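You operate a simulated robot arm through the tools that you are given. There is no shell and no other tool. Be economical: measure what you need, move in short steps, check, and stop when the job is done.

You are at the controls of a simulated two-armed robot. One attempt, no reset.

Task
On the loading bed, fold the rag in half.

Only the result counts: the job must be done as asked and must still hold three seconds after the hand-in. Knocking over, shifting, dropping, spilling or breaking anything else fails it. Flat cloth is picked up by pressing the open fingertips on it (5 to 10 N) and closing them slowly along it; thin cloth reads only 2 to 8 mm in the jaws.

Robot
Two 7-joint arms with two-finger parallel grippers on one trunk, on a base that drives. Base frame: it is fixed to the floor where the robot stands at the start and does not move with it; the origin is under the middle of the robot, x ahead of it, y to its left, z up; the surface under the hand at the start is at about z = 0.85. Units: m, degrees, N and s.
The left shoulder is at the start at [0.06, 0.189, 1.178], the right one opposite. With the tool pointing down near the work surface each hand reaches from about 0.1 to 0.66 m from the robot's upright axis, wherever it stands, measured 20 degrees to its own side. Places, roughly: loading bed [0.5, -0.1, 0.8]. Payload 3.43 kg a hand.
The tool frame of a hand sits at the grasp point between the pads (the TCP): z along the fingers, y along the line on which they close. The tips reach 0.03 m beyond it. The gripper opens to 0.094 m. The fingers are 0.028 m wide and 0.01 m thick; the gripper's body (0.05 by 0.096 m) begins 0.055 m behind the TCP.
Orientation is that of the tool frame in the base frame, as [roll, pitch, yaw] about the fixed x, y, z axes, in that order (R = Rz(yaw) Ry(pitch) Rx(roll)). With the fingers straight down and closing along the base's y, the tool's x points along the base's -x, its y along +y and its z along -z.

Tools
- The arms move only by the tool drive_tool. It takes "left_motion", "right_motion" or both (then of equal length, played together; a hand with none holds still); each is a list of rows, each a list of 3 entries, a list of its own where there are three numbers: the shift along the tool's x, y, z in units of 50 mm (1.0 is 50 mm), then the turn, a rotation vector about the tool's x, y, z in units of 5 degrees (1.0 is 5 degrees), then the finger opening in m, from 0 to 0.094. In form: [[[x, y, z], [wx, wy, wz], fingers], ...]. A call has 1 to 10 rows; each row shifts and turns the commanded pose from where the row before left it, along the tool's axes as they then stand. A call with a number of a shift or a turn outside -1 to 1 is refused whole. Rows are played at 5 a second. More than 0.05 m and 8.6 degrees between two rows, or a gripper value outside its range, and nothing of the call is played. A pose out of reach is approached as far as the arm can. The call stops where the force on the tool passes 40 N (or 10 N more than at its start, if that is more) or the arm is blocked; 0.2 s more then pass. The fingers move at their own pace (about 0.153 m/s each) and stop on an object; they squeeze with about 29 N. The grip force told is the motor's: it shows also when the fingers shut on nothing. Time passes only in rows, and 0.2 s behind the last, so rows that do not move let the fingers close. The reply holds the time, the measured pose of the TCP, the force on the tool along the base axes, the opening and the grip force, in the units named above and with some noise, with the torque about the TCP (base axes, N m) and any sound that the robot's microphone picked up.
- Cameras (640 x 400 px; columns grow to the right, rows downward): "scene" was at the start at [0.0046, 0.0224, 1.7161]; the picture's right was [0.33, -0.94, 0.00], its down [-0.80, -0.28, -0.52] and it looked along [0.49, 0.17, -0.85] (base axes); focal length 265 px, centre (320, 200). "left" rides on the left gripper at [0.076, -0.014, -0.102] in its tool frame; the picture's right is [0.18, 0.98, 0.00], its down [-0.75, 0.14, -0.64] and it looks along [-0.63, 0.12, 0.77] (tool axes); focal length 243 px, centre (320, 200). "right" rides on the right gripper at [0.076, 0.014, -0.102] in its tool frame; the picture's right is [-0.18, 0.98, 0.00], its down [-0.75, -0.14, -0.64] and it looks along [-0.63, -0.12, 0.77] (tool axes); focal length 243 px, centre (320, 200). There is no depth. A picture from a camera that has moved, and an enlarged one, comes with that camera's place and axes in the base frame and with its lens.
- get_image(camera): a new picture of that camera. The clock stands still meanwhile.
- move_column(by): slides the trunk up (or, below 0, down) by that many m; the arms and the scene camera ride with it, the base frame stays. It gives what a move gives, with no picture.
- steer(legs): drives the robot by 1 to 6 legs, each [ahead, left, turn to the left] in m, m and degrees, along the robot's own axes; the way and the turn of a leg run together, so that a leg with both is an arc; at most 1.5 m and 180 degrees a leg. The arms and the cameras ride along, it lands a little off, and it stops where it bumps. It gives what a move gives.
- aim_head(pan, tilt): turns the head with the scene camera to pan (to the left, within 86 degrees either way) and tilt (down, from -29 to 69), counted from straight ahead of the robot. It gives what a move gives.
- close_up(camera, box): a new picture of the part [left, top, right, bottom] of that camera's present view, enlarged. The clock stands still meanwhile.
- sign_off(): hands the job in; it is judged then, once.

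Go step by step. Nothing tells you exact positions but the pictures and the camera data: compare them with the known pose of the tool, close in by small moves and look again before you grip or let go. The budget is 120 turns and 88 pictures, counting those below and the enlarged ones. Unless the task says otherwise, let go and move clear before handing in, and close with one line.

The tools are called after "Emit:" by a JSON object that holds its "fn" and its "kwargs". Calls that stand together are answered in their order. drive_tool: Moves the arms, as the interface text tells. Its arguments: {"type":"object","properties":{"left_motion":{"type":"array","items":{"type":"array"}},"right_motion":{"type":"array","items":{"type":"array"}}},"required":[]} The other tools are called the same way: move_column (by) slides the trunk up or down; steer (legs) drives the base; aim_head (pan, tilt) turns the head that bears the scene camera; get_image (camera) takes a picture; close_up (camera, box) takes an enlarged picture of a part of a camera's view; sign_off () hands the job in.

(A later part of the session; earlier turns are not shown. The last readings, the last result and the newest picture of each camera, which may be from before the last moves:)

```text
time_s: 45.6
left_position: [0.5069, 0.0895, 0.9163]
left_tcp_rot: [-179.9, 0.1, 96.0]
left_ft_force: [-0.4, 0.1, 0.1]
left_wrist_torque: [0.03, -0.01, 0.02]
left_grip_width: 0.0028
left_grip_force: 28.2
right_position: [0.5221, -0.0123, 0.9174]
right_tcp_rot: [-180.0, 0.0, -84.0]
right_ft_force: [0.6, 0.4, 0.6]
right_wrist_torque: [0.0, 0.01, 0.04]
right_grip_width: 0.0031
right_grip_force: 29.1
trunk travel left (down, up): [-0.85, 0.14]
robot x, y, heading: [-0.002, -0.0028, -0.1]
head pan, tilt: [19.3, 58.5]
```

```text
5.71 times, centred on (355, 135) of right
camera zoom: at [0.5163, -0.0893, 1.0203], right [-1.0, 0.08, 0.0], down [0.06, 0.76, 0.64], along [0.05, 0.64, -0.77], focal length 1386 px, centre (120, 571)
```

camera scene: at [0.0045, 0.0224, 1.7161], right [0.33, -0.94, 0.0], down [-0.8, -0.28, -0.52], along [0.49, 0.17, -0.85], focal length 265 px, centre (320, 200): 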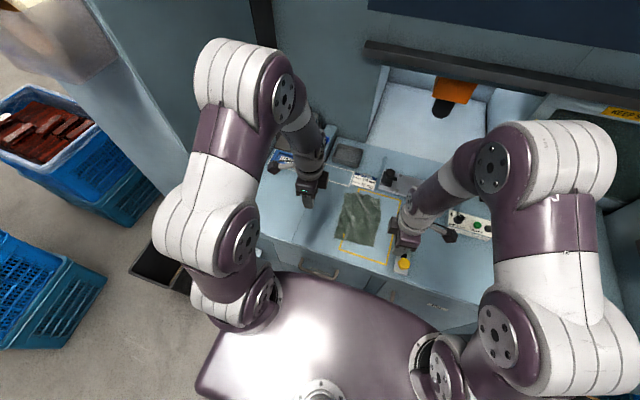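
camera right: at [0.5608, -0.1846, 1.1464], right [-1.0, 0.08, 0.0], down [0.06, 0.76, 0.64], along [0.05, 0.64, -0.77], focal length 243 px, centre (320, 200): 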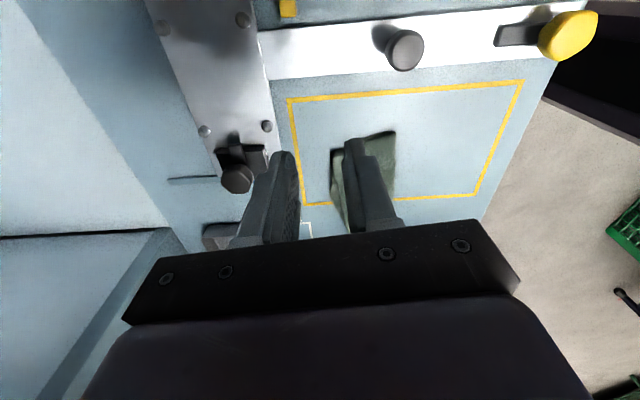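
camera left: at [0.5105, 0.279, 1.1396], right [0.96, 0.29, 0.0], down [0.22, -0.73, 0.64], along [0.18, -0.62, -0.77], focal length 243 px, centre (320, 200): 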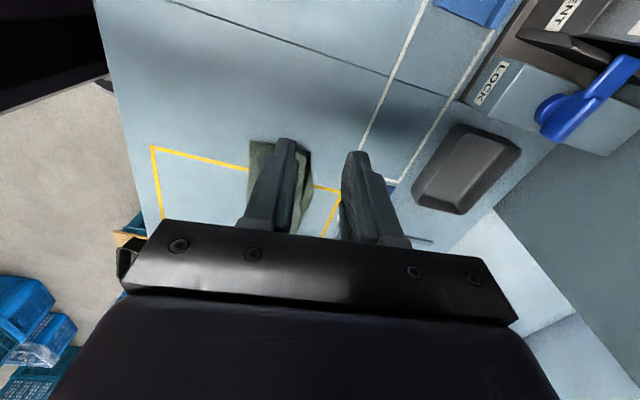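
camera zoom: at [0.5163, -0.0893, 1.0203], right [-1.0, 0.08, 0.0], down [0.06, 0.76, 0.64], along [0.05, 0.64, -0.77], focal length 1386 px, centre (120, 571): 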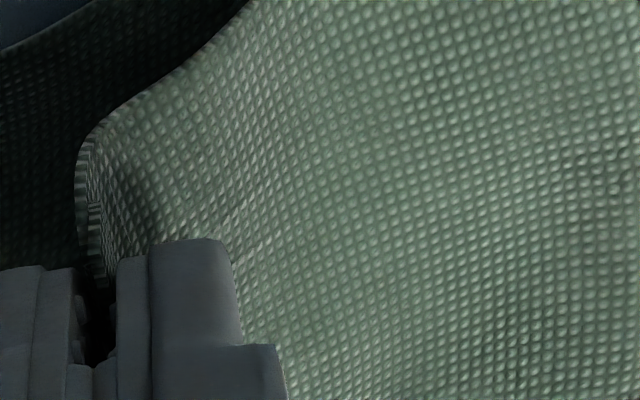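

The strip is still ambiguous, so I stick with the plan: carry the edge back toward me to unfold the rag, then regrasp closer to the edge.

Emit:
{"fn": "drive_tool", "kwargs": {"left_motion": [[[0, -0.25, -0.5], [0, 0, 0], 0.0], [[0, -0.35, -0.3], [0, 0, 0], 0.0], [[0, -0.4, -0.1], [0, 0, 0], 0.0], [[0, -0.4, 0], [0, 0, 0], 0.0], [[0, -0.4, 0.2], [0, 0, 0], 0.0], [[0, -0.35, 0.4], [0, 0, 0], 0.0], [[0, -0.3, 0.4], [0, 0, 0], 0.0], [[0, -0.2, 0.3], [0, 0, 0], 0.0]], "right_motion": [[[0, 0.25, -0.5], [0, 0, 0], 0.0], [[0, 0.35, -0.3], [0, 0, 0], 0.0], [[0, 0.4, -0.1], [0, 0, 0], 0.0], [[0, 0.4, 0], [0, 0, 0], 0.0], [[0, 0.4, 0.2], [0, 0, 0], 0.0], [[0, 0.35, 0.4], [0, 0, 0], 0.0], [[0, 0.3, 0.4], [0, 0, 0], 0.0], [[0, 0.2, 0.3], [0, 0, 0], 0.0]]}}

Emit:
{"fn": "get_image", "kwargs": {"camera": "left"}}

Emit:
{"fn": "get_image", "kwargs": {"camera": "right"}}

```text
time_s: 47.4
left_position: [0.3753, 0.0758, 0.8951]
left_tcp_rot: [179.9, 0.0, 96.0]
left_ft_force: [0.0, 0.5, -0.3]
left_wrist_torque: [0.02, 0.0, 0.0]
left_grip_width: 0.0027
left_grip_force: 29.0
right_position: [0.3899, -0.0248, 0.8986]
right_tcp_rot: [-180.0, 0.0, -83.9]
right_ft_force: [0.1, 0.2, -0.6]
right_wrist_torque: [0.0, -0.01, 0.0]
right_grip_width: 0.003
right_grip_force: 29.0
trunk travel left (down, up): [-0.85, 0.14]
robot x, y, heading: [0.0002, 0.002, 0.2]
head pan, tilt: [19.3, 58.5]
```

```text
28 pictures are left
camera left: at [0.355, 0.1504, 0.9976], right [0.96, 0.29, 0.0], down [0.22, -0.73, 0.64], along [0.18, -0.62, -0.77], focal length 243 px, centre (320, 200)
```

left: 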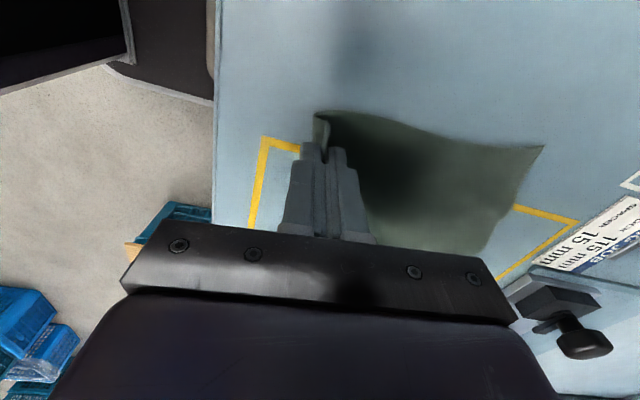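

```text
27 pictures are left
camera right: at [0.3851, -0.1021, 1.0007], right [-1.0, 0.08, 0.0], down [0.06, 0.76, 0.64], along [0.05, 0.64, -0.77], focal length 243 px, centre (320, 200)
```

right: 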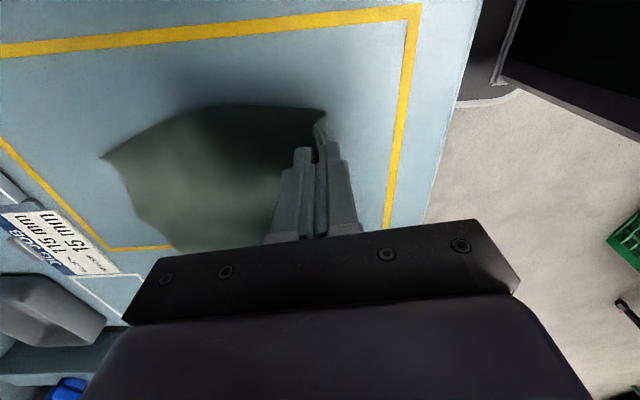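

The rag is unfolded again with the edge held. I lower, release slowly, and rise. (27 pictures remain, so I'll look sparingly.)

Emit:
{"fn": "drive_tool", "kwargs": {"left_motion": [[[0, 0, 0.12], [0, 0, 0], 0.0], [[0, 0, 0.1], [0, 0, 0], 0.0], [[0, 0, 0.03], [0, 0, 0], 0.0], [[0, 0, 0], [0, 0, 0], 0.008], [[0, 0, 0], [0, 0, 0], 0.016], [[0, 0, 0], [0, 0, 0], 0.024], [[0, 0, 0], [0, 0, 0], 0.032], [[0, 0, 0], [0, 0, 0], 0.04], [[0, 0, -0.4], [0, 0, 0], 0.04], [[0, 0, -0.8], [0, 0, 0], 0.04]], "right_motion": [[[0, 0, 0.14], [0, 0, 0], 0.0], [[0, 0, 0.14], [0, 0, 0], 0.0], [[0, 0, 0.05], [0, 0, 0], 0.0], [[0, 0, 0], [0, 0, 0], 0.008], [[0, 0, 0], [0, 0, 0], 0.016], [[0, 0, 0], [0, 0, 0], 0.024], [[0, 0, 0], [0, 0, 0], 0.032], [[0, 0, 0], [0, 0, 0], 0.04], [[0, 0, -0.4], [0, 0, 0], 0.04], [[0, 0, -0.8], [0, 0, 0], 0.04]]}}

Emit:
{"fn": "get_image", "kwargs": {"camera": "left"}}

Emit:
{"fn": "get_image", "kwargs": {"camera": "right"}}

```text
time_s: 49.6
left_position: [0.3727, 0.076, 0.9419]
left_tcp_rot: [180.0, 0.0, 96.0]
left_ft_force: [0.1, -0.9, -0.4]
left_wrist_torque: [0.0, 0.03, -0.01]
left_grip_width: 0.0401
left_grip_force: 0.1
right_position: [0.3874, -0.0257, 0.9418]
right_tcp_rot: [-179.9, 0.0, -84.1]
right_ft_force: [-0.3, 0.5, 0.6]
right_wrist_torque: [0.0, 0.0, 0.01]
right_grip_width: 0.0401
right_grip_force: 0.0
trunk travel left (down, up): [-0.85, 0.14]
robot x, y, heading: [-0.0014, 0.0008, 0.0]
head pan, tilt: [19.3, 58.5]
```

```text
26 pictures are left
camera left: at [0.3522, 0.1516, 1.0446], right [0.96, 0.29, 0.0], down [0.22, -0.74, 0.64], along [0.18, -0.61, -0.77], focal length 243 px, centre (320, 200)
```

left: 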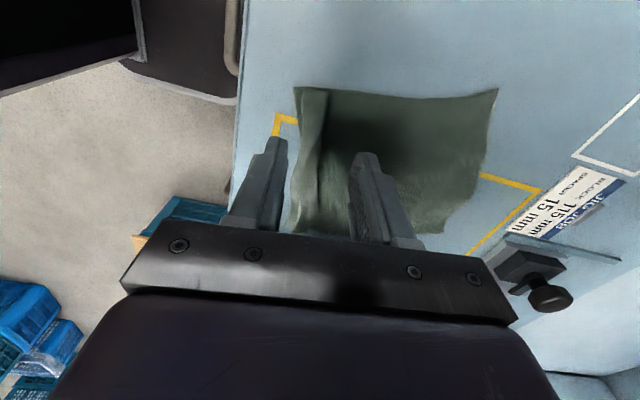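

```text
25 pictures are left
camera right: at [0.3811, -0.1036, 1.0445], right [-1.0, 0.08, 0.0], down [0.06, 0.76, 0.64], along [0.05, 0.64, -0.77], focal length 243 px, centre (320, 200)
```

right: 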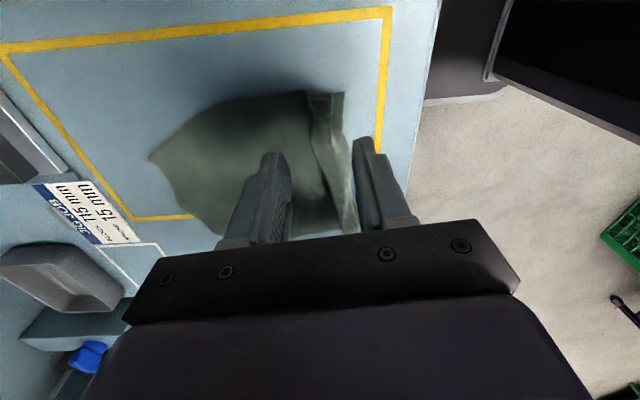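

The rag is open again, but a ridge remains near the edge. I move the hands aside for one clear view.

Emit:
{"fn": "drive_tool", "kwargs": {"left_motion": [[[0.8, 0, -0.4], [0, 0, 0], 0.03], [[0.9, 0, 0], [0, 0, 0], 0.03], [[0.9, 0, 0], [0, 0, 0], 0.03]], "right_motion": [[[0.8, 0, -0.4], [0, 0, 0], 0.03], [[0.9, 0, 0], [0, 0, 0], 0.03], [[0.9, 0, 0], [0, 0, 0], 0.03]]}}

Emit:
{"fn": "close_up", "kwargs": {"camera": "scene", "box": [310, 180, 410, 260]}}

```text
time_s: 50.4
left_position: [0.3616, 0.2049, 0.9588]
left_tcp_rot: [-180.0, 0.0, 95.9]
left_ft_force: [-0.3, 1.0, 0.1]
left_wrist_torque: [0.03, 0.01, 0.02]
left_grip_width: 0.0301
left_grip_force: 0.0
right_position: [0.4041, -0.1542, 0.9607]
right_tcp_rot: [179.9, -0.1, -83.9]
right_ft_force: [-0.1, 0.0, -0.2]
right_wrist_torque: [0.04, 0.01, -0.03]
right_grip_width: 0.0301
right_grip_force: 0.1
trunk travel left (down, up): [-0.85, 0.14]
robot x, y, heading: [0.0033, -0.0012, 0.0]
head pan, tilt: [19.3, 58.5]
```

```text
5.00 times, centred on (360, 220) of scene
camera zoom: at [0.006, 0.0225, 1.7161], right [0.33, -0.94, 0.0], down [-0.81, -0.28, -0.52], along [0.49, 0.17, -0.85], focal length 1325 px, centre (120, 100)
```

zoom: 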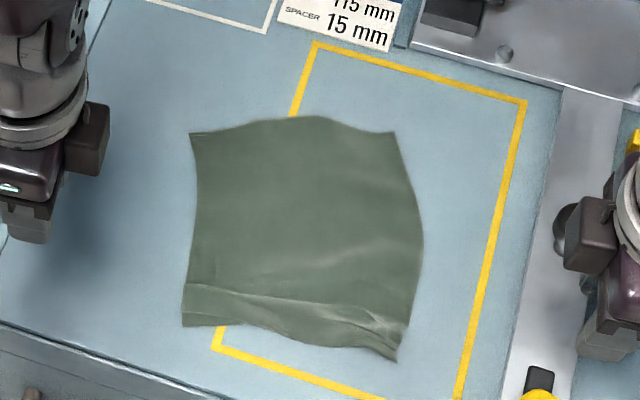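

The rag lies open, turned ~12°, with a small tuck near its edge. I align the hands to 12° and come over the near corners with the outer fingers just outside the edge.

Emit:
{"fn": "drive_tool", "kwargs": {"left_motion": [[[0, 0, 0], [0, 0, -0.6], 0.03], [[0, 0, 0], [0, 0, -0.6], 0.03], [[-0.6365, -0.118, 0.1], [0, 0, 0], 0.03], [[-0.6365, -0.118, 0.3], [0, 0, 0], 0.03], [[-0.6365, -0.118, 0.5], [0, 0, 0], 0.03], [[-0.6365, -0.118, 0.476], [0, 0, 0], 0.03]], "right_motion": [[[0, 0, 0], [0, 0, -0.6], 0.03], [[0, 0, 0], [0, 0, -0.6], 0.03], [[-0.645, -0.0115, 0.1], [0, 0, 0], 0.03], [[-0.645, -0.0115, 0.3], [0, 0, 0], 0.03], [[-0.645, -0.0115, 0.5], [0, 0, 0], 0.03], [[-0.645, -0.0115, 0.51], [0, 0, 0], 0.03]]}}

Emit:
{"fn": "close_up", "kwargs": {"camera": "left", "box": [200, 60, 440, 260]}}

Emit:
{"fn": "close_up", "kwargs": {"camera": "right", "box": [200, 60, 440, 260]}}

```text
time_s: 51.8
left_position: [0.3687, 0.0755, 0.8899]
left_tcp_rot: [179.9, 0.1, 102.0]
left_ft_force: [0.4, -0.4, -0.2]
left_wrist_torque: [0.02, 0.03, -0.02]
left_grip_width: 0.0298
left_grip_force: 0.0
right_position: [0.3807, -0.0316, 0.8913]
right_tcp_rot: [-180.0, 0.0, -78.0]
right_ft_force: [0.3, 0.1, 0.3]
right_wrist_torque: [0.01, 0.0, -0.01]
right_grip_width: 0.03
right_grip_force: 0.1
trunk travel left (down, up): [-0.85, 0.14]
robot x, y, heading: [0.0026, -0.0019, -0.0]
head pan, tilt: [19.3, 58.5]
```

```text
2.00 times, centred on (320, 160) of left
camera zoom: at [0.3402, 0.1469, 0.9926], right [0.92, 0.38, 0.0], down [0.3, -0.71, 0.64], along [0.25, -0.59, -0.77], focal length 485 px, centre (320, 280)
```

zoom: 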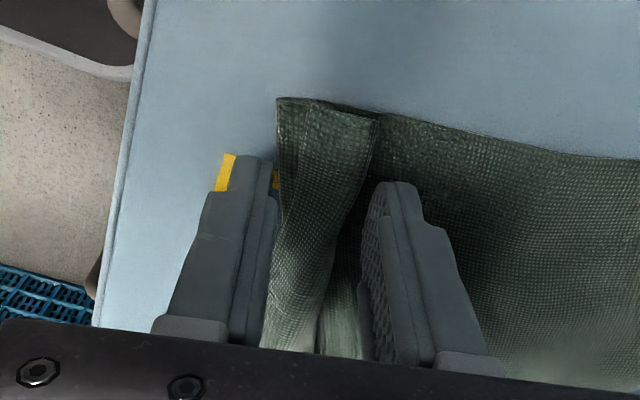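

```text
2.00 times, centred on (320, 160) of right
camera zoom: at [0.3832, -0.1091, 0.9927], right [-1.0, -0.02, 0.0], down [-0.02, 0.77, 0.64], along [-0.02, 0.64, -0.77], focal length 485 px, centre (320, 280)
```

zoom: 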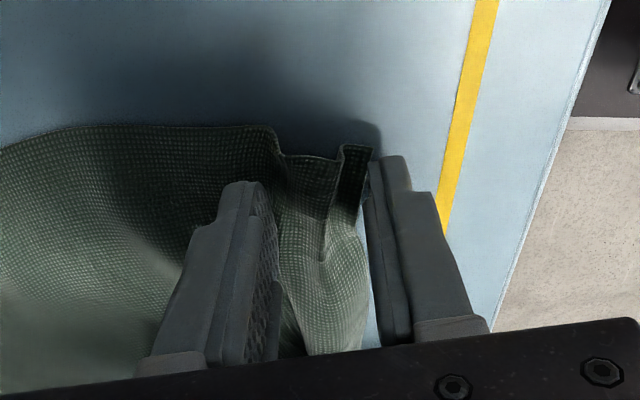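

Both near edges have a tuck (ridge lying over). I'll flatten it: outer fingers pressed on the strip, inner fingers on the body, then open them so the tuck pulls out. First set position and press.

Emit:
{"fn": "drive_tool", "kwargs": {"left_motion": [[[0, 0.15, 0], [0, 0, 0], 0.026], [[0, 0, 0.08], [0, 0, 0], 0.026], [[0, 0, 0.06], [0, 0, 0], 0.026], [[0, 0, 0.02], [0, 0, 0], 0.026], [[0, 0, 0], [0, 0, 0], 0.026]], "right_motion": [[[0, -0.15, 0], [0, 0, 0], 0.026], [[0, 0, 0.1], [0, 0, 0], 0.026], [[0, 0, 0.06], [0, 0, 0], 0.026], [[0, 0, 0.02], [0, 0, 0], 0.026], [[0, 0, 0], [0, 0, 0], 0.026]]}}

```text
time_s: 53.0
left_position: [0.3742, 0.0773, 0.8842]
left_tcp_rot: [180.0, -0.1, 102.0]
left_ft_force: [-1.3, -0.1, -0.5]
left_wrist_torque: [0.0, -0.01, 0.03]
left_grip_width: 0.026
left_grip_force: 0.0
right_position: [0.3869, -0.0281, 0.8833]
right_tcp_rot: [180.0, 0.0, -78.0]
right_ft_force: [0.5, 0.4, -0.4]
right_wrist_torque: [0.02, -0.04, -0.01]
right_grip_width: 0.0259
right_grip_force: 0.0
trunk travel left (down, up): [-0.85, 0.14]
robot x, y, heading: [0.0004, 0.0, -0.1]
head pan, tilt: [19.3, 58.5]
```

Not yet in contact; I lower a little more.

Emit:
{"fn": "drive_tool", "kwargs": {"left_motion": [[[0, 0, 0.03], [0, 0, 0], 0.026], [[0, 0, 0.02], [0, 0, 0], 0.026], [[0, 0, 0], [0, 0, 0], 0.026]], "right_motion": [[[0, 0, 0.02], [0, 0, 0], 0.026], [[0, 0, 0.015], [0, 0, 0], 0.026], [[0, 0, 0], [0, 0, 0], 0.026]]}}

```text
time_s: 53.8
left_position: [0.3716, 0.078, 0.8833]
left_tcp_rot: [179.9, 0.0, 102.1]
left_ft_force: [0.1, 0.3, -0.1]
left_wrist_torque: [0.0, -0.02, -0.02]
left_grip_width: 0.026
left_grip_force: 0.0
right_position: [0.3873, -0.026, 0.881]
right_tcp_rot: [-179.8, 0.0, -78.0]
right_ft_force: [1.5, -2.6, 17.4]
right_wrist_torque: [0.05, -0.2, -0.01]
right_grip_width: 0.026
right_grip_force: 0.0
trunk travel left (down, up): [-0.85, 0.14]
robot x, y, heading: [-0.0039, -0.0032, 0.1]
head pan, tilt: [19.3, 58.5]
```

Emit:
{"fn": "drive_tool", "kwargs": {"left_motion": [[[0, 0, 0.03], [0, 0, 0], 0.026], [[0, 0, 0.01], [0, 0, 0], 0.026], [[0, 0, 0], [0, 0, 0], 0.026]], "right_motion": [[[0, 0, -0.008], [0, 0, 0], 0.026], [[0, 0, 0], [0, 0, 0], 0.026], [[0, 0, 0], [0, 0, 0], 0.026]]}}

```text
time_s: 54.6
left_position: [0.3718, 0.0768, 0.8823]
left_tcp_rot: [179.8, 0.1, 102.0]
left_ft_force: [0.8, -3.7, 11.5]
left_wrist_torque: [-0.13, 0.1, 0.05]
left_grip_width: 0.0259
left_grip_force: 0.1
right_position: [0.3846, -0.0273, 0.8812]
right_tcp_rot: [179.9, 0.0, -78.0]
right_ft_force: [-3.0, 0.5, 18.0]
right_wrist_torque: [0.15, -0.02, 0.03]
right_grip_width: 0.0244
right_grip_force: 0.1
trunk travel left (down, up): [-0.85, 0.14]
robot x, y, heading: [-0.0019, 0.004, 0.1]
head pan, tilt: [19.3, 58.5]
```

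Left is ~11 N, right ~18 N; enough pressure. Now I open slowly while shifting forward, pulling the tuck out.

Emit:
{"fn": "drive_tool", "kwargs": {"left_motion": [[[0, 0, 0], [0, 0, 0], 0.03], [[0, 0.036, 0], [0, 0, 0], 0.035], [[0, 0.036, 0], [0, 0, 0], 0.04], [[0, 0.036, 0], [0, 0, 0], 0.045], [[0, 0.036, 0], [0, 0, 0], 0.05], [[0, 0.036, 0], [0, 0, 0], 0.055], [[0, 0.036, 0], [0, 0, 0], 0.06], [[0, 0.036, 0], [0, 0, 0], 0.065], [[0, 0.036, 0], [0, 0, 0], 0.07], [[0, 0, -0.6], [0, 0, 0], 0.07]], "right_motion": [[[0, 0, -0.01], [0, 0, 0], 0.03], [[0, -0.036, 0], [0, 0, 0], 0.035], [[0, -0.036, 0], [0, 0, 0], 0.04], [[0, -0.036, 0], [0, 0, 0], 0.045], [[0, -0.036, 0], [0, 0, 0], 0.05], [[0, -0.036, 0], [0, 0, 0], 0.055], [[0, -0.036, 0], [0, 0, 0], 0.06], [[0, -0.036, 0], [0, 0, 0], 0.065], [[0, -0.036, 0], [0, 0, 0], 0.07], [[0, 0, -0.6], [0, 0, 0], 0.07]]}}

Emit:
{"fn": "drive_tool", "kwargs": {"left_motion": [[[0.3, 0, -0.8], [0, 0, 0], 0.03], [[0.9, 0, 0], [0, 0, 0], 0.03], [[0.9, 0, 0], [0, 0, 0], 0.03]], "right_motion": [[[0.3, 0, -0.8], [0, 0, 0], 0.03], [[0.9, 0, 0], [0, 0, 0], 0.03], [[0.9, 0, 0], [0, 0, 0], 0.03]]}}

Emit:
{"fn": "close_up", "kwargs": {"camera": "scene", "box": [310, 180, 410, 260]}}

```text
time_s: 56.8
left_position: [0.3856, 0.0819, 0.911]
left_tcp_rot: [-179.9, -0.1, 102.0]
left_ft_force: [0.1, 0.2, -0.3]
left_wrist_torque: [-0.01, 0.02, -0.04]
left_grip_width: 0.0699
left_grip_force: 0.2
right_position: [0.4024, -0.0258, 0.9113]
right_tcp_rot: [-180.0, 0.0, -78.0]
right_ft_force: [-0.5, 0.2, 1.1]
right_wrist_torque: [0.0, -0.02, -0.02]
right_grip_width: 0.0701
right_grip_force: 0.1
trunk travel left (down, up): [-0.85, 0.14]
robot x, y, heading: [0.0015, 0.0013, 0.0]
head pan, tilt: [19.3, 58.5]
```

```text
time_s: 57.6
left_position: [0.364, 0.1842, 0.9531]
left_tcp_rot: [-180.0, 0.1, 102.0]
left_ft_force: [-0.6, 1.2, -0.6]
left_wrist_torque: [-0.02, -0.03, -0.02]
left_grip_width: 0.0301
left_grip_force: 0.0
right_position: [0.4201, -0.1265, 0.9504]
right_tcp_rot: [180.0, 0.1, -77.9]
right_ft_force: [0.4, 0.7, 0.0]
right_wrist_torque: [0.02, 0.03, 0.04]
right_grip_width: 0.0299
right_grip_force: 0.1
trunk travel left (down, up): [-0.85, 0.14]
robot x, y, heading: [-0.0014, 0.0016, -0.0]
head pan, tilt: [19.3, 58.5]
```

```text
5.00 times, centred on (360, 220) of scene
camera zoom: at [0.0058, 0.0224, 1.7161], right [0.33, -0.94, 0.0], down [-0.8, -0.28, -0.52], along [0.49, 0.17, -0.85], focal length 1325 px, centre (120, 100)
```

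zoom: 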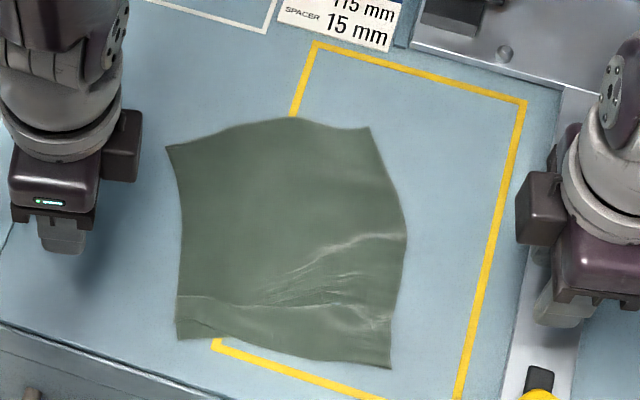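

The right side is flat; the left still hides a ~4 cm tuck. I repeat the spreading with the left hand only, wider.

Emit:
{"fn": "drive_tool", "kwargs": {"left_motion": [[[-0.517, -0.074, 0.1], [0, 0, 0], 0.04], [[-0.517, -0.074, 0.3], [0, 0, 0], 0.04], [[-0.517, -0.074, 0.45], [0, 0, 0], 0.04], [[-0.517, -0.074, 0.43], [0, 0, 0], 0.04], [[0, 0, 0.08], [0, 0, 0], 0.04], [[0, 0, 0.04], [0, 0, 0], 0.04], [[0, 0, 0], [0, 0, 0], 0.04]]}}

Emit:
{"fn": "close_up", "kwargs": {"camera": "left", "box": [200, 60, 440, 260]}}

```text
time_s: 59.2
left_position: [0.3721, 0.0796, 0.8843]
left_tcp_rot: [180.0, 0.1, 101.9]
left_ft_force: [0.2, 0.3, 3.8]
left_wrist_torque: [-0.01, 0.09, -0.01]
left_grip_width: 0.04
left_grip_force: 0.0
right_position: [0.4191, -0.1263, 0.9502]
right_tcp_rot: [-180.0, 0.1, -78.1]
right_ft_force: [0.0, -0.1, -0.6]
right_wrist_torque: [0.0, 0.04, -0.03]
right_grip_width: 0.0298
right_grip_force: 0.1
trunk travel left (down, up): [-0.85, 0.14]
robot x, y, heading: [0.0002, -0.0021, 0.0]
head pan, tilt: [19.3, 58.5]
```

```text
2.00 times, centred on (320, 160) of left
camera zoom: at [0.3443, 0.1509, 0.9856], right [0.92, 0.38, 0.0], down [0.29, -0.71, 0.64], along [0.25, -0.59, -0.77], focal length 485 px, centre (320, 280)
```

zoom: 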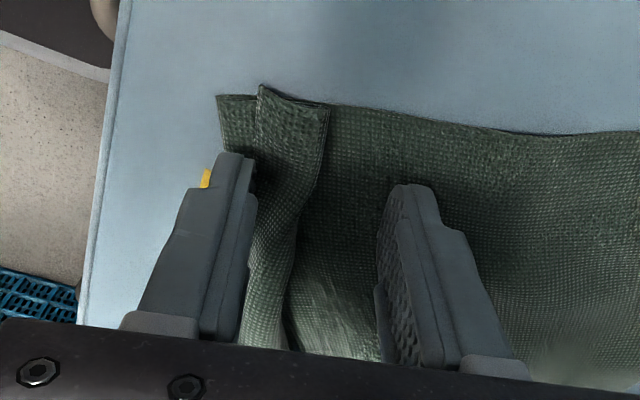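

The tuck is exactly between the two fingers. I press and open, shifting forward so the outer finger stays put.

Emit:
{"fn": "drive_tool", "kwargs": {"left_motion": [[[0, 0, 0.025], [0, 0, 0], 0.04], [[0, 0.045, 0], [0, 0, 0], 0.045], [[0, 0.045, 0], [0, 0, 0], 0.05], [[0, 0.045, 0], [0, 0, 0], 0.055], [[0, 0.045, 0], [0, 0, 0], 0.06], [[0, 0.045, 0], [0, 0, 0], 0.065], [[0, 0.045, 0], [0, 0, 0], 0.07], [[0, 0.045, 0], [0, 0, 0], 0.075], [[0, 0.045, 0], [0, 0, 0], 0.08], [[0, 0.045, 0], [0, 0, 0], 0.085]]}}

Emit:
{"fn": "close_up", "kwargs": {"camera": "left", "box": [180, 60, 440, 260]}}

```text
time_s: 60.5
left_position: [0.3831, 0.0802, 0.8836]
left_tcp_rot: [179.7, 0.3, 102.0]
left_ft_force: [0.2, 1.6, 23.9]
left_wrist_torque: [0.08, 0.83, -0.03]
left_grip_width: 0.0649
left_grip_force: 0.0
right_position: [0.4189, -0.1265, 0.9504]
right_tcp_rot: [-179.8, -0.1, -78.0]
right_ft_force: [0.1, 0.2, 0.5]
right_wrist_torque: [0.03, -0.02, -0.02]
right_grip_width: 0.03
right_grip_force: 0.0
trunk travel left (down, up): [-0.85, 0.14]
robot x, y, heading: [0.003, 0.0024, -0.0]
head pan, tilt: [19.3, 58.5]
stopped in row 6 (left hand): the force on the tool passed its limit at 42 N (the readings are from after the stop); the commanded pose is now the measured one
```

```text
2.00 times, centred on (310, 160) of left
camera zoom: at [0.355, 0.1523, 0.9847], right [0.92, 0.38, 0.01], down [0.29, -0.71, 0.65], along [0.25, -0.59, -0.76], focal length 485 px, centre (340, 280)
```

zoom: 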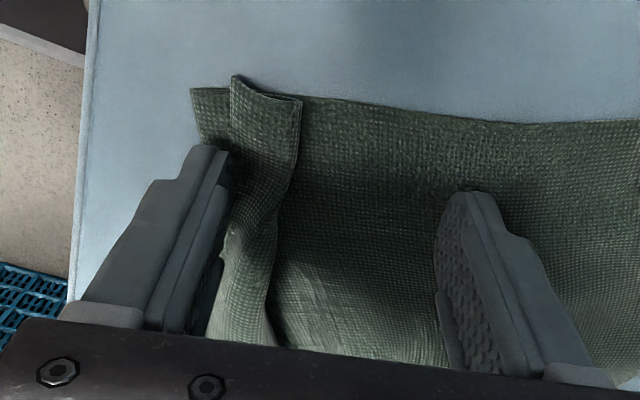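

The load was all on the outer finger, so the inner one slipped. I back up, tilt the hand ~2.5° so the inner finger bears load, and try again.

Emit:
{"fn": "drive_tool", "kwargs": {"left_motion": [[[0, 0, -0.3], [0, 0, 0], 0.065], [[0, -0.2, 0], [0.5, 0, 0], 0.04], [[0, 0, 0.12], [0, 0, 0], 0.04], [[0, 0, 0.1], [0, 0, 0], 0.04], [[0, 0, 0.05], [0, 0, 0], 0.04], [[0, 0, 0], [0, 0, 0], 0.04]]}}

```text
time_s: 61.9
left_position: [0.3721, 0.0773, 0.8819]
left_tcp_rot: [-177.7, 0.0, 102.0]
left_ft_force: [0.5, 1.1, 8.0]
left_wrist_torque: [0.14, -0.07, -0.03]
left_grip_width: 0.0398
left_grip_force: 0.0
right_position: [0.4194, -0.1253, 0.9502]
right_tcp_rot: [-180.0, 0.1, -78.0]
right_ft_force: [0.4, 0.4, 0.4]
right_wrist_torque: [-0.01, -0.02, -0.01]
right_grip_width: 0.0301
right_grip_force: 0.1
trunk travel left (down, up): [-0.85, 0.14]
robot x, y, heading: [0.003, 0.0017, -0.2]
head pan, tilt: [19.3, 58.5]
```

Load is now balanced at 8 N. I spread.

Emit:
{"fn": "drive_tool", "kwargs": {"left_motion": [[[0, 0.05, -0.002], [0, 0, 0], 0.045], [[0, 0.05, -0.002], [0, 0, 0], 0.05], [[0, 0.05, -0.002], [0, 0, 0], 0.055], [[0, 0.05, -0.002], [0, 0, 0], 0.06], [[0, 0.05, -0.002], [0, 0, 0], 0.065], [[0, 0.05, -0.002], [0, 0, 0], 0.07], [[0, 0.05, -0.002], [0, 0, 0], 0.075], [[0, 0.05, -0.002], [0, 0, 0], 0.08], [[0, 0.05, -0.002], [0, 0, 0], 0.085]]}}

Emit:
{"fn": "close_up", "kwargs": {"camera": "left", "box": [180, 60, 440, 260]}}

```text
time_s: 63.9
left_position: [0.3938, 0.0827, 0.8834]
left_tcp_rot: [-177.9, 0.2, 102.0]
left_ft_force: [-1.6, -0.6, 8.2]
left_wrist_torque: [0.14, -0.3, -0.03]
left_grip_width: 0.0837
left_grip_force: 0.1
right_position: [0.4203, -0.1269, 0.9494]
right_tcp_rot: [180.0, -0.1, -77.9]
right_ft_force: [0.0, 0.6, -0.5]
right_wrist_torque: [-0.01, 0.0, 0.04]
right_grip_width: 0.0301
right_grip_force: 0.2
trunk travel left (down, up): [-0.85, 0.14]
robot x, y, heading: [0.0033, -0.0005, 0.0]
head pan, tilt: [19.3, 58.5]
```

```text
2.00 times, centred on (310, 160) of left
camera zoom: at [0.3701, 0.1551, 0.986], right [0.92, 0.38, -0.04], down [0.32, -0.7, 0.64], along [0.22, -0.6, -0.77], focal length 485 px, centre (340, 280)
```

zoom: 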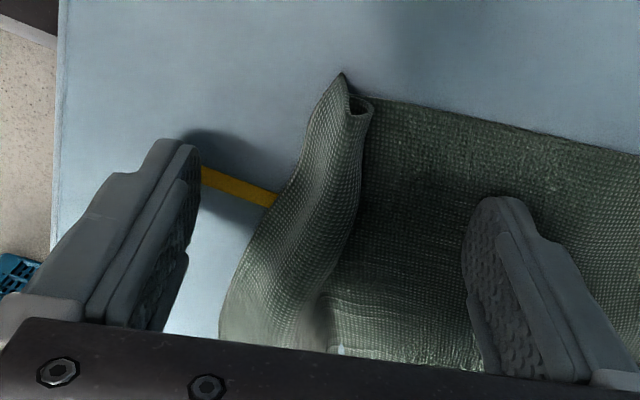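

The left tuck curled further rather than flattening. New approach: lift the rag by its midline with both hands — the halves hang down by gravity (undoing the tuck) and then can be laid down as a fold with the crease in my fingers. I clear the left hand and take one view.

Emit:
{"fn": "drive_tool", "kwargs": {"left_motion": [[[0, 0, -0.4], [-0.4, 0, 0], 0.05], [[0.4, 0, -0.8], [0, 0, 0], 0.03], [[0.9, 0, 0], [0, 0, 0], 0.03], [[0.9, 0, 0], [0, 0, 0], 0.03]]}}

Emit:
{"fn": "close_up", "kwargs": {"camera": "scene", "box": [310, 180, 410, 260]}}

```text
time_s: 64.9
left_position: [0.3741, 0.1942, 0.9424]
left_tcp_rot: [-179.6, 0.2, 101.9]
left_ft_force: [-0.1, -0.4, 0.2]
left_wrist_torque: [0.02, -0.02, 0.03]
left_grip_width: 0.0302
left_grip_force: 0.0
right_position: [0.4197, -0.1255, 0.9503]
right_tcp_rot: [180.0, -0.1, -78.0]
right_ft_force: [0.4, 1.2, 0.1]
right_wrist_torque: [0.02, -0.02, -0.02]
right_grip_width: 0.03
right_grip_force: 0.1
trunk travel left (down, up): [-0.85, 0.14]
robot x, y, heading: [0.0002, 0.0002, 0.1]
head pan, tilt: [19.3, 58.5]
```

```text
5.00 times, centred on (360, 220) of scene
camera zoom: at [0.0043, 0.0243, 1.7161], right [0.33, -0.94, 0.0], down [-0.8, -0.28, -0.52], along [0.49, 0.17, -0.85], focal length 1325 px, centre (120, 100)
```

zoom: 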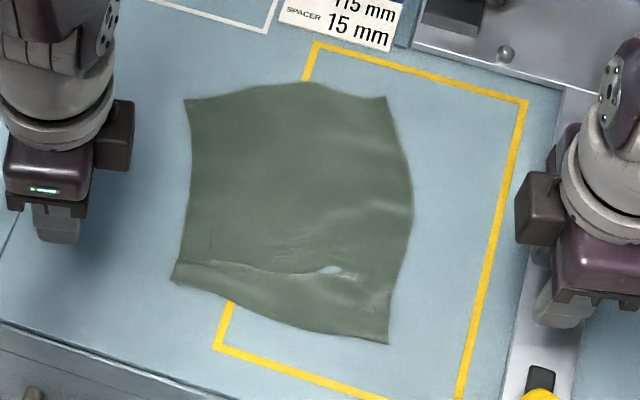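

The rag's right side is now fully flat (20 cm); only the left near part is tucked. Midline pinch points measured from the clean far edge: about (.436,.100) and (.467,.009), at 18°. I move there.

Emit:
{"fn": "drive_tool", "kwargs": {"left_motion": [[[0, 0, 0], [0, 0, -0.6], 0.04], [[0, 0, 0], [0, 0, -0.6], 0.04], [[-0.5435, 0.149, 0], [0, 0, 0], 0.04], [[-0.5435, 0.149, 0.2], [0, 0, 0], 0.04], [[-0.5435, 0.149, 0.4], [0, 0, 0], 0.04], [[-0.5435, 0.149, 0.467], [0, 0, 0], 0.04], [[0, 0, 0.08], [0, 0, 0], 0.04], [[0, 0, 0.03], [0, 0, 0], 0.04]], "right_motion": [[[0, 0, 0], [0, 0, -0.6], 0.04], [[0, 0, 0], [0, 0, -0.6], 0.04], [[-0.5665, -0.433, 0], [0, 0, 0], 0.04], [[-0.5665, -0.433, 0.2], [0, 0, 0], 0.04], [[-0.5665, -0.433, 0.45], [0, 0, 0], 0.04], [[-0.5665, -0.433, 0.575], [0, 0, 0], 0.04], [[0, 0, 0.08], [0, 0, 0], 0.04], [[0, 0, 0.03], [0, 0, 0], 0.04]]}}

```text
time_s: 66.7
left_position: [0.435, 0.0965, 0.8833]
left_tcp_rot: [-179.7, 0.1, 107.9]
left_ft_force: [0.0, 0.3, -0.4]
left_wrist_torque: [-0.01, -0.01, -0.03]
left_grip_width: 0.04
left_grip_force: 0.2
right_position: [0.4667, 0.0083, 0.8823]
right_tcp_rot: [-180.0, 0.0, -71.9]
right_ft_force: [-0.7, 0.2, 0.6]
right_wrist_torque: [0.03, 0.0, 0.02]
right_grip_width: 0.0399
right_grip_force: 0.1
trunk travel left (down, up): [-0.85, 0.14]
robot x, y, heading: [0.002, 0.0033, -0.0]
head pan, tilt: [19.3, 58.5]
```

Positions are right. I press to contact.

Emit:
{"fn": "drive_tool", "kwargs": {"left_motion": [[[0, 0, 0.03], [0, 0, 0], 0.04], [[0, 0, 0.015], [0, 0, 0], 0.04], [[0, 0, 0], [0, 0, 0], 0.04]], "right_motion": [[[0, 0, 0.03], [0, 0, 0], 0.04], [[0, 0, 0.01], [0, 0, 0], 0.04], [[0, 0, 0], [0, 0, 0], 0.04]]}}

```text
time_s: 67.5
left_position: [0.4344, 0.0966, 0.8818]
left_tcp_rot: [-179.8, 0.1, 108.0]
left_ft_force: [1.1, 0.2, 12.4]
left_wrist_torque: [0.25, -0.27, 0.01]
left_grip_width: 0.0407
left_grip_force: 0.5
right_position: [0.4673, 0.008, 0.8818]
right_tcp_rot: [-179.9, 0.0, -72.1]
right_ft_force: [-0.4, -0.4, -0.1]
right_wrist_torque: [-0.01, 0.0, 0.0]
right_grip_width: 0.0399
right_grip_force: 0.1
trunk travel left (down, up): [-0.85, 0.14]
robot x, y, heading: [0.0023, -0.0032, 0.1]
head pan, tilt: [19.3, 58.5]
```

Emit:
{"fn": "drive_tool", "kwargs": {"left_motion": [[[0, 0, -0.005], [0, 0, 0], 0.04], [[0, 0, 0], [0, 0, 0], 0.04], [[0, 0, 0], [0, 0, 0], 0.04]], "right_motion": [[[0, 0, 0.02], [0, 0, 0], 0.04], [[0, 0, 0.008], [0, 0, 0], 0.04], [[0, 0, 0], [0, 0, 0], 0.04]]}}

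```text
time_s: 68.3
left_position: [0.4338, 0.0955, 0.8812]
left_tcp_rot: [-179.7, 0.1, 108.1]
left_ft_force: [0.9, 0.1, 8.1]
left_wrist_torque: [0.11, -0.21, -0.02]
left_grip_width: 0.0409
left_grip_force: 0.2
right_position: [0.4659, 0.0079, 0.8813]
right_tcp_rot: [-179.8, 0.0, -71.9]
right_ft_force: [-1.2, 2.2, 15.8]
right_wrist_torque: [-0.16, 0.37, -0.02]
right_grip_width: 0.0402
right_grip_force: 0.4
trunk travel left (down, up): [-0.85, 0.14]
robot x, y, heading: [-0.0013, 0.0039, -0.2]
head pan, tilt: [19.3, 58.5]
```

Left 8 N, right ~16 N; I ease the right slightly and close slowly, then check grip.

Emit:
{"fn": "drive_tool", "kwargs": {"left_motion": [[[0, 0, 0], [0, 0, 0], 0.036], [[0, 0, 0], [0, 0, 0], 0.032], [[0, 0, 0], [0, 0, 0], 0.028], [[0, 0, 0], [0, 0, 0], 0.024], [[0, 0, 0], [0, 0, 0], 0.02], [[0, 0, 0], [0, 0, 0], 0.016], [[0, 0, 0], [0, 0, 0], 0.012], [[0, 0, 0], [0, 0, 0], 0.008], [[0, 0, 0], [0, 0, 0], 0.004], [[0, 0, 0], [0, 0, 0], 0.0]], "right_motion": [[[0, 0, -0.008], [0, 0, 0], 0.036], [[0, 0, 0], [0, 0, 0], 0.032], [[0, 0, 0], [0, 0, 0], 0.028], [[0, 0, 0], [0, 0, 0], 0.024], [[0, 0, 0], [0, 0, 0], 0.02], [[0, 0, 0], [0, 0, 0], 0.016], [[0, 0, 0], [0, 0, 0], 0.012], [[0, 0, 0], [0, 0, 0], 0.008], [[0, 0, 0], [0, 0, 0], 0.004], [[0, 0, 0], [0, 0, 0], 0.0]]}}

```text
time_s: 70.5
left_position: [0.4329, 0.0952, 0.8828]
left_tcp_rot: [-179.8, 0.1, 108.0]
left_ft_force: [1.3, -1.0, 0.6]
left_wrist_torque: [-0.03, -0.02, -0.01]
left_grip_width: 0.0026
left_grip_force: 28.5
right_position: [0.4645, 0.0069, 0.8819]
right_tcp_rot: [-179.7, -0.1, -71.9]
right_ft_force: [-1.3, 0.7, 30.4]
right_wrist_torque: [-0.02, 0.11, -0.01]
right_grip_width: 0.0023
right_grip_force: 29.1
trunk travel left (down, up): [-0.85, 0.14]
robot x, y, heading: [-0.0006, -0.0031, 0.0]
head pan, tilt: [19.3, 58.5]
```

Both grip (2.6, 2.3 mm). I lift ~12 cm so both halves hang, then look.

Emit:
{"fn": "drive_tool", "kwargs": {"left_motion": [[[0, 0, -0.2], [0, 0, 0], 0.0], [[0, 0, -0.35], [0, 0, 0], 0.0], [[0, 0, -0.4], [0, 0, 0], 0.0], [[0, 0, -0.4], [0, 0, 0], 0.0], [[0, 0, -0.4], [0, 0, 0], 0.0], [[0, 0, -0.4], [0, 0, 0], 0.0], [[0, 0, -0.3], [0, 0, 0], 0.0], [[0, 0, 0], [0, 0, 0], 0.0], [[0, 0, 0], [0, 0, 0], 0.0]], "right_motion": [[[0, 0, -0.2], [0, 0, 0], 0.0], [[0, 0, -0.35], [0, 0, 0], 0.0], [[0, 0, -0.4], [0, 0, 0], 0.0], [[0, 0, -0.4], [0, 0, 0], 0.0], [[0, 0, -0.4], [0, 0, 0], 0.0], [[0, 0, -0.4], [0, 0, 0], 0.0], [[0, 0, -0.3], [0, 0, 0], 0.0], [[0, 0, 0], [0, 0, 0], 0.0], [[0, 0, 0], [0, 0, 0], 0.0]]}}

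Emit:
{"fn": "get_image", "kwargs": {"camera": "left"}}

Emit:
{"fn": "close_up", "kwargs": {"camera": "scene", "box": [310, 160, 410, 240]}}

```text
time_s: 72.5
left_position: [0.4333, 0.0966, 1.0037]
left_tcp_rot: [-179.8, 0.1, 108.1]
left_ft_force: [2.1, -3.7, -0.8]
left_wrist_torque: [-0.06, -0.03, 0.03]
left_grip_width: 0.0022
left_grip_force: 29.1
right_position: [0.4684, 0.0072, 1.0021]
right_tcp_rot: [-179.9, 0.1, -72.0]
right_ft_force: [-1.4, 2.5, -0.7]
right_wrist_torque: [0.12, 0.07, 0.02]
right_grip_width: 0.0026
right_grip_force: 29.2
trunk travel left (down, up): [-0.85, 0.14]
robot x, y, heading: [0.0006, -0.0033, -0.2]
head pan, tilt: [19.3, 58.5]
```

```text
16 pictures are left
camera left: at [0.3998, 0.165, 1.1066], right [0.88, 0.48, -0.01], down [0.37, -0.67, 0.64], along [0.3, -0.57, -0.77], focal length 243 px, centre (320, 200)
```

left: 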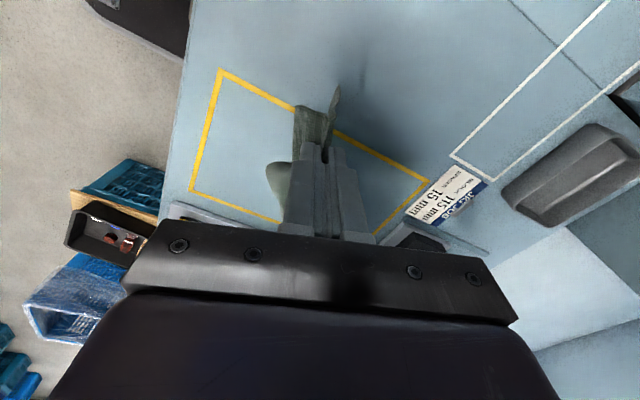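

```text
5.00 times, centred on (360, 200) of scene
camera zoom: at [0.0048, 0.0224, 1.7161], right [0.33, -0.94, 0.0], down [-0.8, -0.28, -0.52], along [0.49, 0.17, -0.85], focal length 1325 px, centre (120, 200)
```

zoom: 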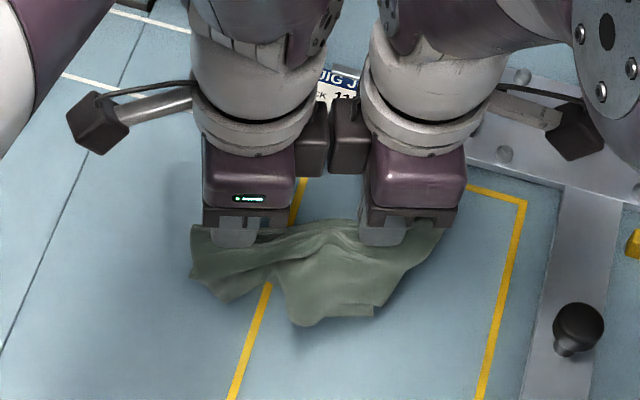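

The rag hangs by its middle from both hands. I look closely at the near half to see if the tuck opened.

Emit:
{"fn": "close_up", "kwargs": {"camera": "scene", "box": [342, 195, 402, 232]}}

```text
10.67 times, centred on (372, 214) of scene
camera zoom: at [0.0048, 0.0224, 1.7161], right [0.33, -0.94, 0.0], down [-0.8, -0.28, -0.52], along [0.49, 0.17, -0.85], focal length 2826 px, centre (-235, 56)
```

zoom: 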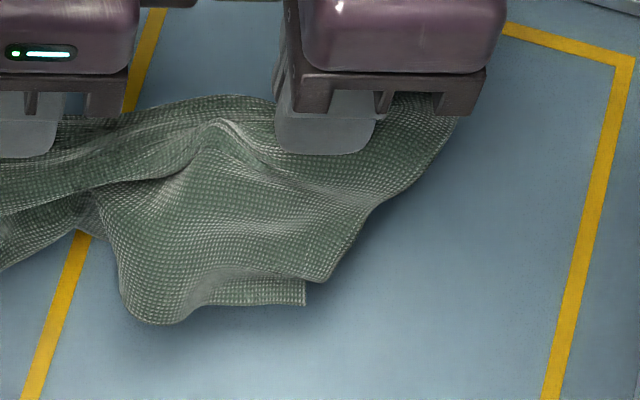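

The near half hangs crumpled. I lift a bit more and give a few gentle shakes fore-aft to let it unroll.

Emit:
{"fn": "drive_tool", "kwargs": {"left_motion": [[[0, 0, -0.6], [0, 0, 0], 0.0], [[0, 0.6, -0.5], [0, 0, 0], 0.0], [[0, -0.8, 0], [0, 0, 0], 0.0], [[0, 0.8, 0], [0, 0, 0], 0.0], [[0, -0.8, 0], [0, 0, 0], 0.0], [[0, 0.8, 0], [0, 0, 0], 0.0], [[0, -0.6, 0], [0, 0, 0], 0.0], [[0, 0, 0], [0, 0, 0], 0.0], [[0, 0, 0], [0, 0, 0], 0.0], [[0, 0, 0], [0, 0, 0], 0.0]], "right_motion": [[[0, 0, -0.6], [0, 0, 0], 0.0], [[0, -0.6, -0.5], [0, 0, 0], 0.0], [[0, 0.8, 0], [0, 0, 0], 0.0], [[0, -0.8, 0], [0, 0, 0], 0.0], [[0, 0.8, 0], [0, 0, 0], 0.0], [[0, -0.8, 0], [0, 0, 0], 0.0], [[0, 0.6, 0], [0, 0, 0], 0.0], [[0, 0, 0], [0, 0, 0], 0.0], [[0, 0, 0], [0, 0, 0], 0.0], [[0, 0, 0], [0, 0, 0], 0.0]]}}

Emit:
{"fn": "close_up", "kwargs": {"camera": "scene", "box": [322, 180, 406, 236]}}

```text
time_s: 74.7
left_position: [0.4344, 0.0952, 1.0585]
left_tcp_rot: [-179.6, 0.1, 107.9]
left_ft_force: [0.2, -2.6, -0.3]
left_wrist_torque: [-0.03, -0.07, 0.03]
left_grip_width: 0.0021
left_grip_force: 28.9
right_position: [0.4665, 0.0046, 1.0591]
right_tcp_rot: [-180.0, -0.1, -72.0]
right_ft_force: [-1.1, 2.1, 0.8]
right_wrist_torque: [0.1, 0.05, 0.04]
right_grip_width: 0.0023
right_grip_force: 28.5
trunk travel left (down, up): [-0.85, 0.14]
robot x, y, heading: [0.0025, 0.0028, -0.3]
head pan, tilt: [19.3, 58.5]
```

```text
7.14 times, centred on (364, 208) of scene
camera zoom: at [0.0035, 0.0219, 1.7161], right [0.33, -0.94, 0.0], down [-0.8, -0.28, -0.52], along [0.49, 0.17, -0.85], focal length 1892 px, centre (6, 143)
```

zoom: 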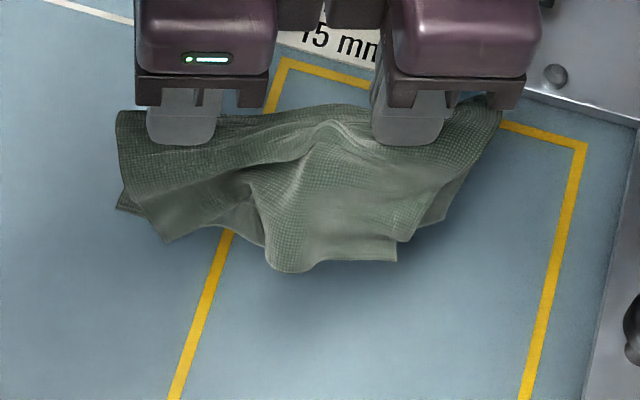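

Now both halves hang fully open with the corners down. I move forward and lower until the bottom edges just touch, then I'll draw the crease back toward me while lowering, so the near half is dragged flat underneath.

Emit:
{"fn": "drive_tool", "kwargs": {"left_motion": [[[0, 0.32, 0.36], [0, 0, 0], 0.0], [[0, 0.32, 0.36], [0, 0, 0], 0.0], [[0, 0.32, 0.36], [0, 0, 0], 0.0], [[0, 0.32, 0.36], [0, 0, 0], 0.0], [[0, 0.32, 0.36], [0, 0, 0], 0.0], [[0, 0, 0], [0, 0, 0], 0.0], [[0, 0, 0], [0, 0, 0], 0.0], [[0, 0, 0], [0, 0, 0], 0.0]], "right_motion": [[[0, -0.32, 0.36], [0, 0, 0], 0.0], [[0, -0.32, 0.36], [0, 0, 0], 0.0], [[0, -0.32, 0.36], [0, 0, 0], 0.0], [[0, -0.32, 0.36], [0, 0, 0], 0.0], [[0, -0.32, 0.36], [0, 0, 0], 0.0], [[0, 0, 0], [0, 0, 0], 0.0], [[0, 0, 0], [0, 0, 0], 0.0], [[0, 0, 0], [0, 0, 0], 0.0]]}}

Emit:
{"fn": "get_image", "kwargs": {"camera": "left"}}

```text
time_s: 76.5
left_position: [0.5122, 0.1229, 0.9674]
left_tcp_rot: [-179.5, 0.1, 108.1]
left_ft_force: [1.7, -3.2, -0.6]
left_wrist_torque: [-0.09, -0.03, -0.02]
left_grip_width: 0.0023
left_grip_force: 28.5
right_position: [0.5453, 0.0321, 0.9669]
right_tcp_rot: [180.0, 0.1, -72.1]
right_ft_force: [-1.6, 3.3, -0.3]
right_wrist_torque: [0.09, 0.05, 0.04]
right_grip_width: 0.0022
right_grip_force: 28.7
trunk travel left (down, up): [-0.85, 0.14]
robot x, y, heading: [0.0008, -0.0016, 0.0]
head pan, tilt: [19.3, 58.5]
```

```text
12 pictures are left
camera left: at [0.4776, 0.1903, 1.0689], right [0.88, 0.48, -0.01], down [0.37, -0.67, 0.64], along [0.3, -0.57, -0.77], focal length 243 px, centre (320, 200)
```

left: 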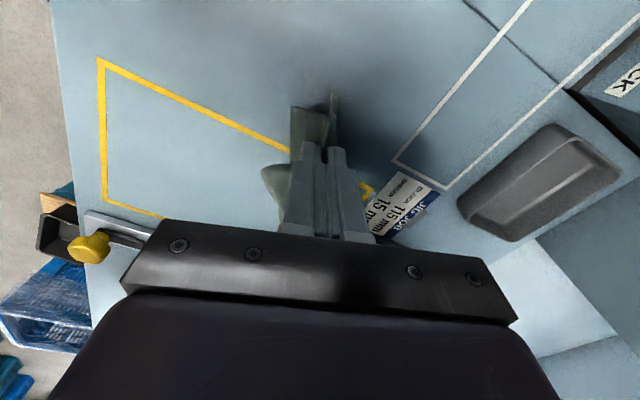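

Profile looks fine: the two layers hang close together. Now I lay it down, drawing the crease back toward me.

Emit:
{"fn": "drive_tool", "kwargs": {"left_motion": [[[0, -0.2, 0.12], [0, 0, 0], 0.0], [[0, -0.3, 0.14], [0, 0, 0], 0.0], [[0, -0.35, 0.16], [0, 0, 0], 0.0], [[0, -0.35, 0.18], [0, 0, 0], 0.0], [[0, -0.35, 0.22], [0, 0, 0], 0.0], [[0, -0.3, 0.25], [0, 0, 0], 0.0], [[0, -0.3, 0.28], [0, 0, 0], 0.0], [[0, -0.25, 0.2], [0, 0, 0], 0.0], [[0, -0.1, 0.06], [0, 0, 0], 0.0], [[0, 0, 0], [0, 0, 0], 0.0]], "right_motion": [[[0, 0.2, 0.12], [0, 0, 0], 0.0], [[0, 0.3, 0.14], [0, 0, 0], 0.0], [[0, 0.35, 0.16], [0, 0, 0], 0.0], [[0, 0.35, 0.18], [0, 0, 0], 0.0], [[0, 0.35, 0.22], [0, 0, 0], 0.0], [[0, 0.3, 0.25], [0, 0, 0], 0.0], [[0, 0.3, 0.28], [0, 0, 0], 0.0], [[0, 0.25, 0.2], [0, 0, 0], 0.0], [[0, 0.1, 0.06], [0, 0, 0], 0.0], [[0, 0, 0], [0, 0, 0], 0.0]]}}

Emit:
{"fn": "close_up", "kwargs": {"camera": "left", "box": [200, 20, 520, 220]}}

```text
time_s: 78.7
left_position: [0.3911, 0.0824, 0.8894]
left_tcp_rot: [-179.6, 0.0, 107.9]
left_ft_force: [2.3, -4.6, 0.0]
left_wrist_torque: [-0.12, -0.06, 0.04]
left_grip_width: 0.0023
left_grip_force: 29.0
right_position: [0.4256, -0.006, 0.889]
right_tcp_rot: [179.9, 0.0, -72.0]
right_ft_force: [-1.9, 4.1, -0.1]
right_wrist_torque: [0.1, 0.05, 0.04]
right_grip_width: 0.0022
right_grip_force: 28.4
trunk travel left (down, up): [-0.85, 0.14]
robot x, y, heading: [-0.0017, -0.0019, 0.3]
head pan, tilt: [19.3, 58.5]
```

```text
2.00 times, centred on (360, 120) of left
camera zoom: at [0.3564, 0.1517, 0.9917], right [0.88, 0.48, -0.01], down [0.37, -0.67, 0.64], along [0.3, -0.57, -0.77], focal length 485 px, centre (240, 360)
```

zoom: 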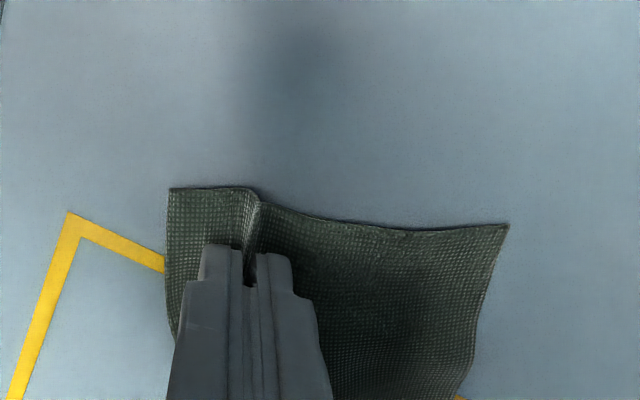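

There is a ~2.5 cm bulge on my side of the pinch, so the lower half may not be fully under. I check from the right hand's side.

Emit:
{"fn": "close_up", "kwargs": {"camera": "right", "box": [120, 20, 440, 220]}}

```text
2.00 times, centred on (280, 120) of right
camera zoom: at [0.4347, -0.0826, 0.9903], right [-0.99, -0.13, 0.0], down [-0.1, 0.76, 0.64], along [-0.08, 0.64, -0.77], focal length 485 px, centre (400, 360)
```

zoom: 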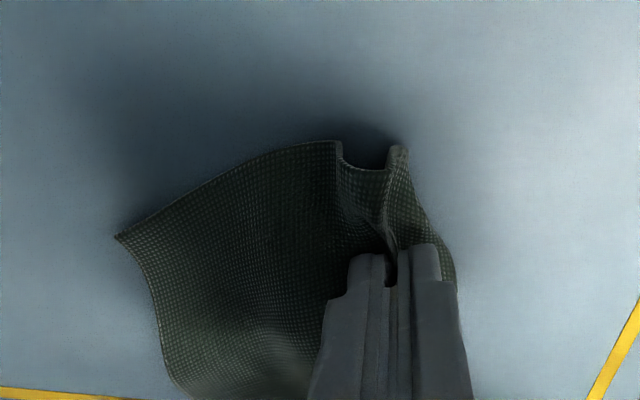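

On the right the lower half is properly underneath; on the left a loop bulges toward me. Drawing the crease back another ~4.5 cm should take up that loop.

Emit:
{"fn": "drive_tool", "kwargs": {"left_motion": [[[0, -0.2, -0.05], [0, 0, 0], 0.0], [[0, -0.2, 0], [0, 0, 0], 0.0], [[0, -0.2, 0], [0, 0, 0], 0.0], [[0, -0.2, 0], [0, 0, 0], 0.0], [[0, -0.1, 0.05], [0, 0, 0], 0.0], [[0, 0, 0], [0, 0, 0], 0.0]], "right_motion": [[[0, 0.2, -0.05], [0, 0, 0], 0.0], [[0, 0.2, 0], [0, 0, 0], 0.0], [[0, 0.2, 0], [0, 0, 0], 0.0], [[0, 0.2, 0], [0, 0, 0], 0.0], [[0, 0.1, 0.05], [0, 0, 0], 0.0], [[0, 0, 0], [0, 0, 0], 0.0]]}}

Emit:
{"fn": "close_up", "kwargs": {"camera": "left", "box": [200, 20, 520, 220]}}

```text
time_s: 80.1
left_position: [0.3495, 0.0686, 0.889]
left_tcp_rot: [-179.7, 0.1, 108.0]
left_ft_force: [1.9, -2.0, 0.1]
left_wrist_torque: [-0.06, -0.02, 0.03]
left_grip_width: 0.0024
left_grip_force: 29.6
right_position: [0.3815, -0.0206, 0.8866]
right_tcp_rot: [-180.0, 0.0, -72.0]
right_ft_force: [-1.3, 3.5, 1.5]
right_wrist_torque: [0.14, 0.09, -0.02]
right_grip_width: 0.0021
right_grip_force: 28.9
trunk travel left (down, up): [-0.85, 0.14]
robot x, y, heading: [-0.0031, 0.0011, -0.1]
head pan, tilt: [19.3, 58.5]
```

```text
2.00 times, centred on (360, 120) of left
camera zoom: at [0.3145, 0.1376, 0.9922], right [0.88, 0.48, -0.01], down [0.37, -0.67, 0.64], along [0.3, -0.57, -0.77], focal length 485 px, centre (240, 360)
```

zoom: 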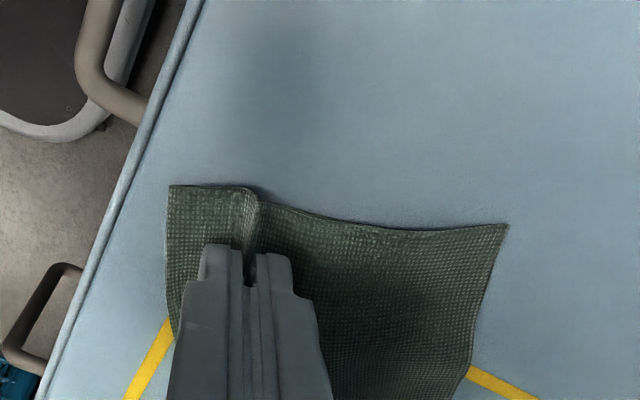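

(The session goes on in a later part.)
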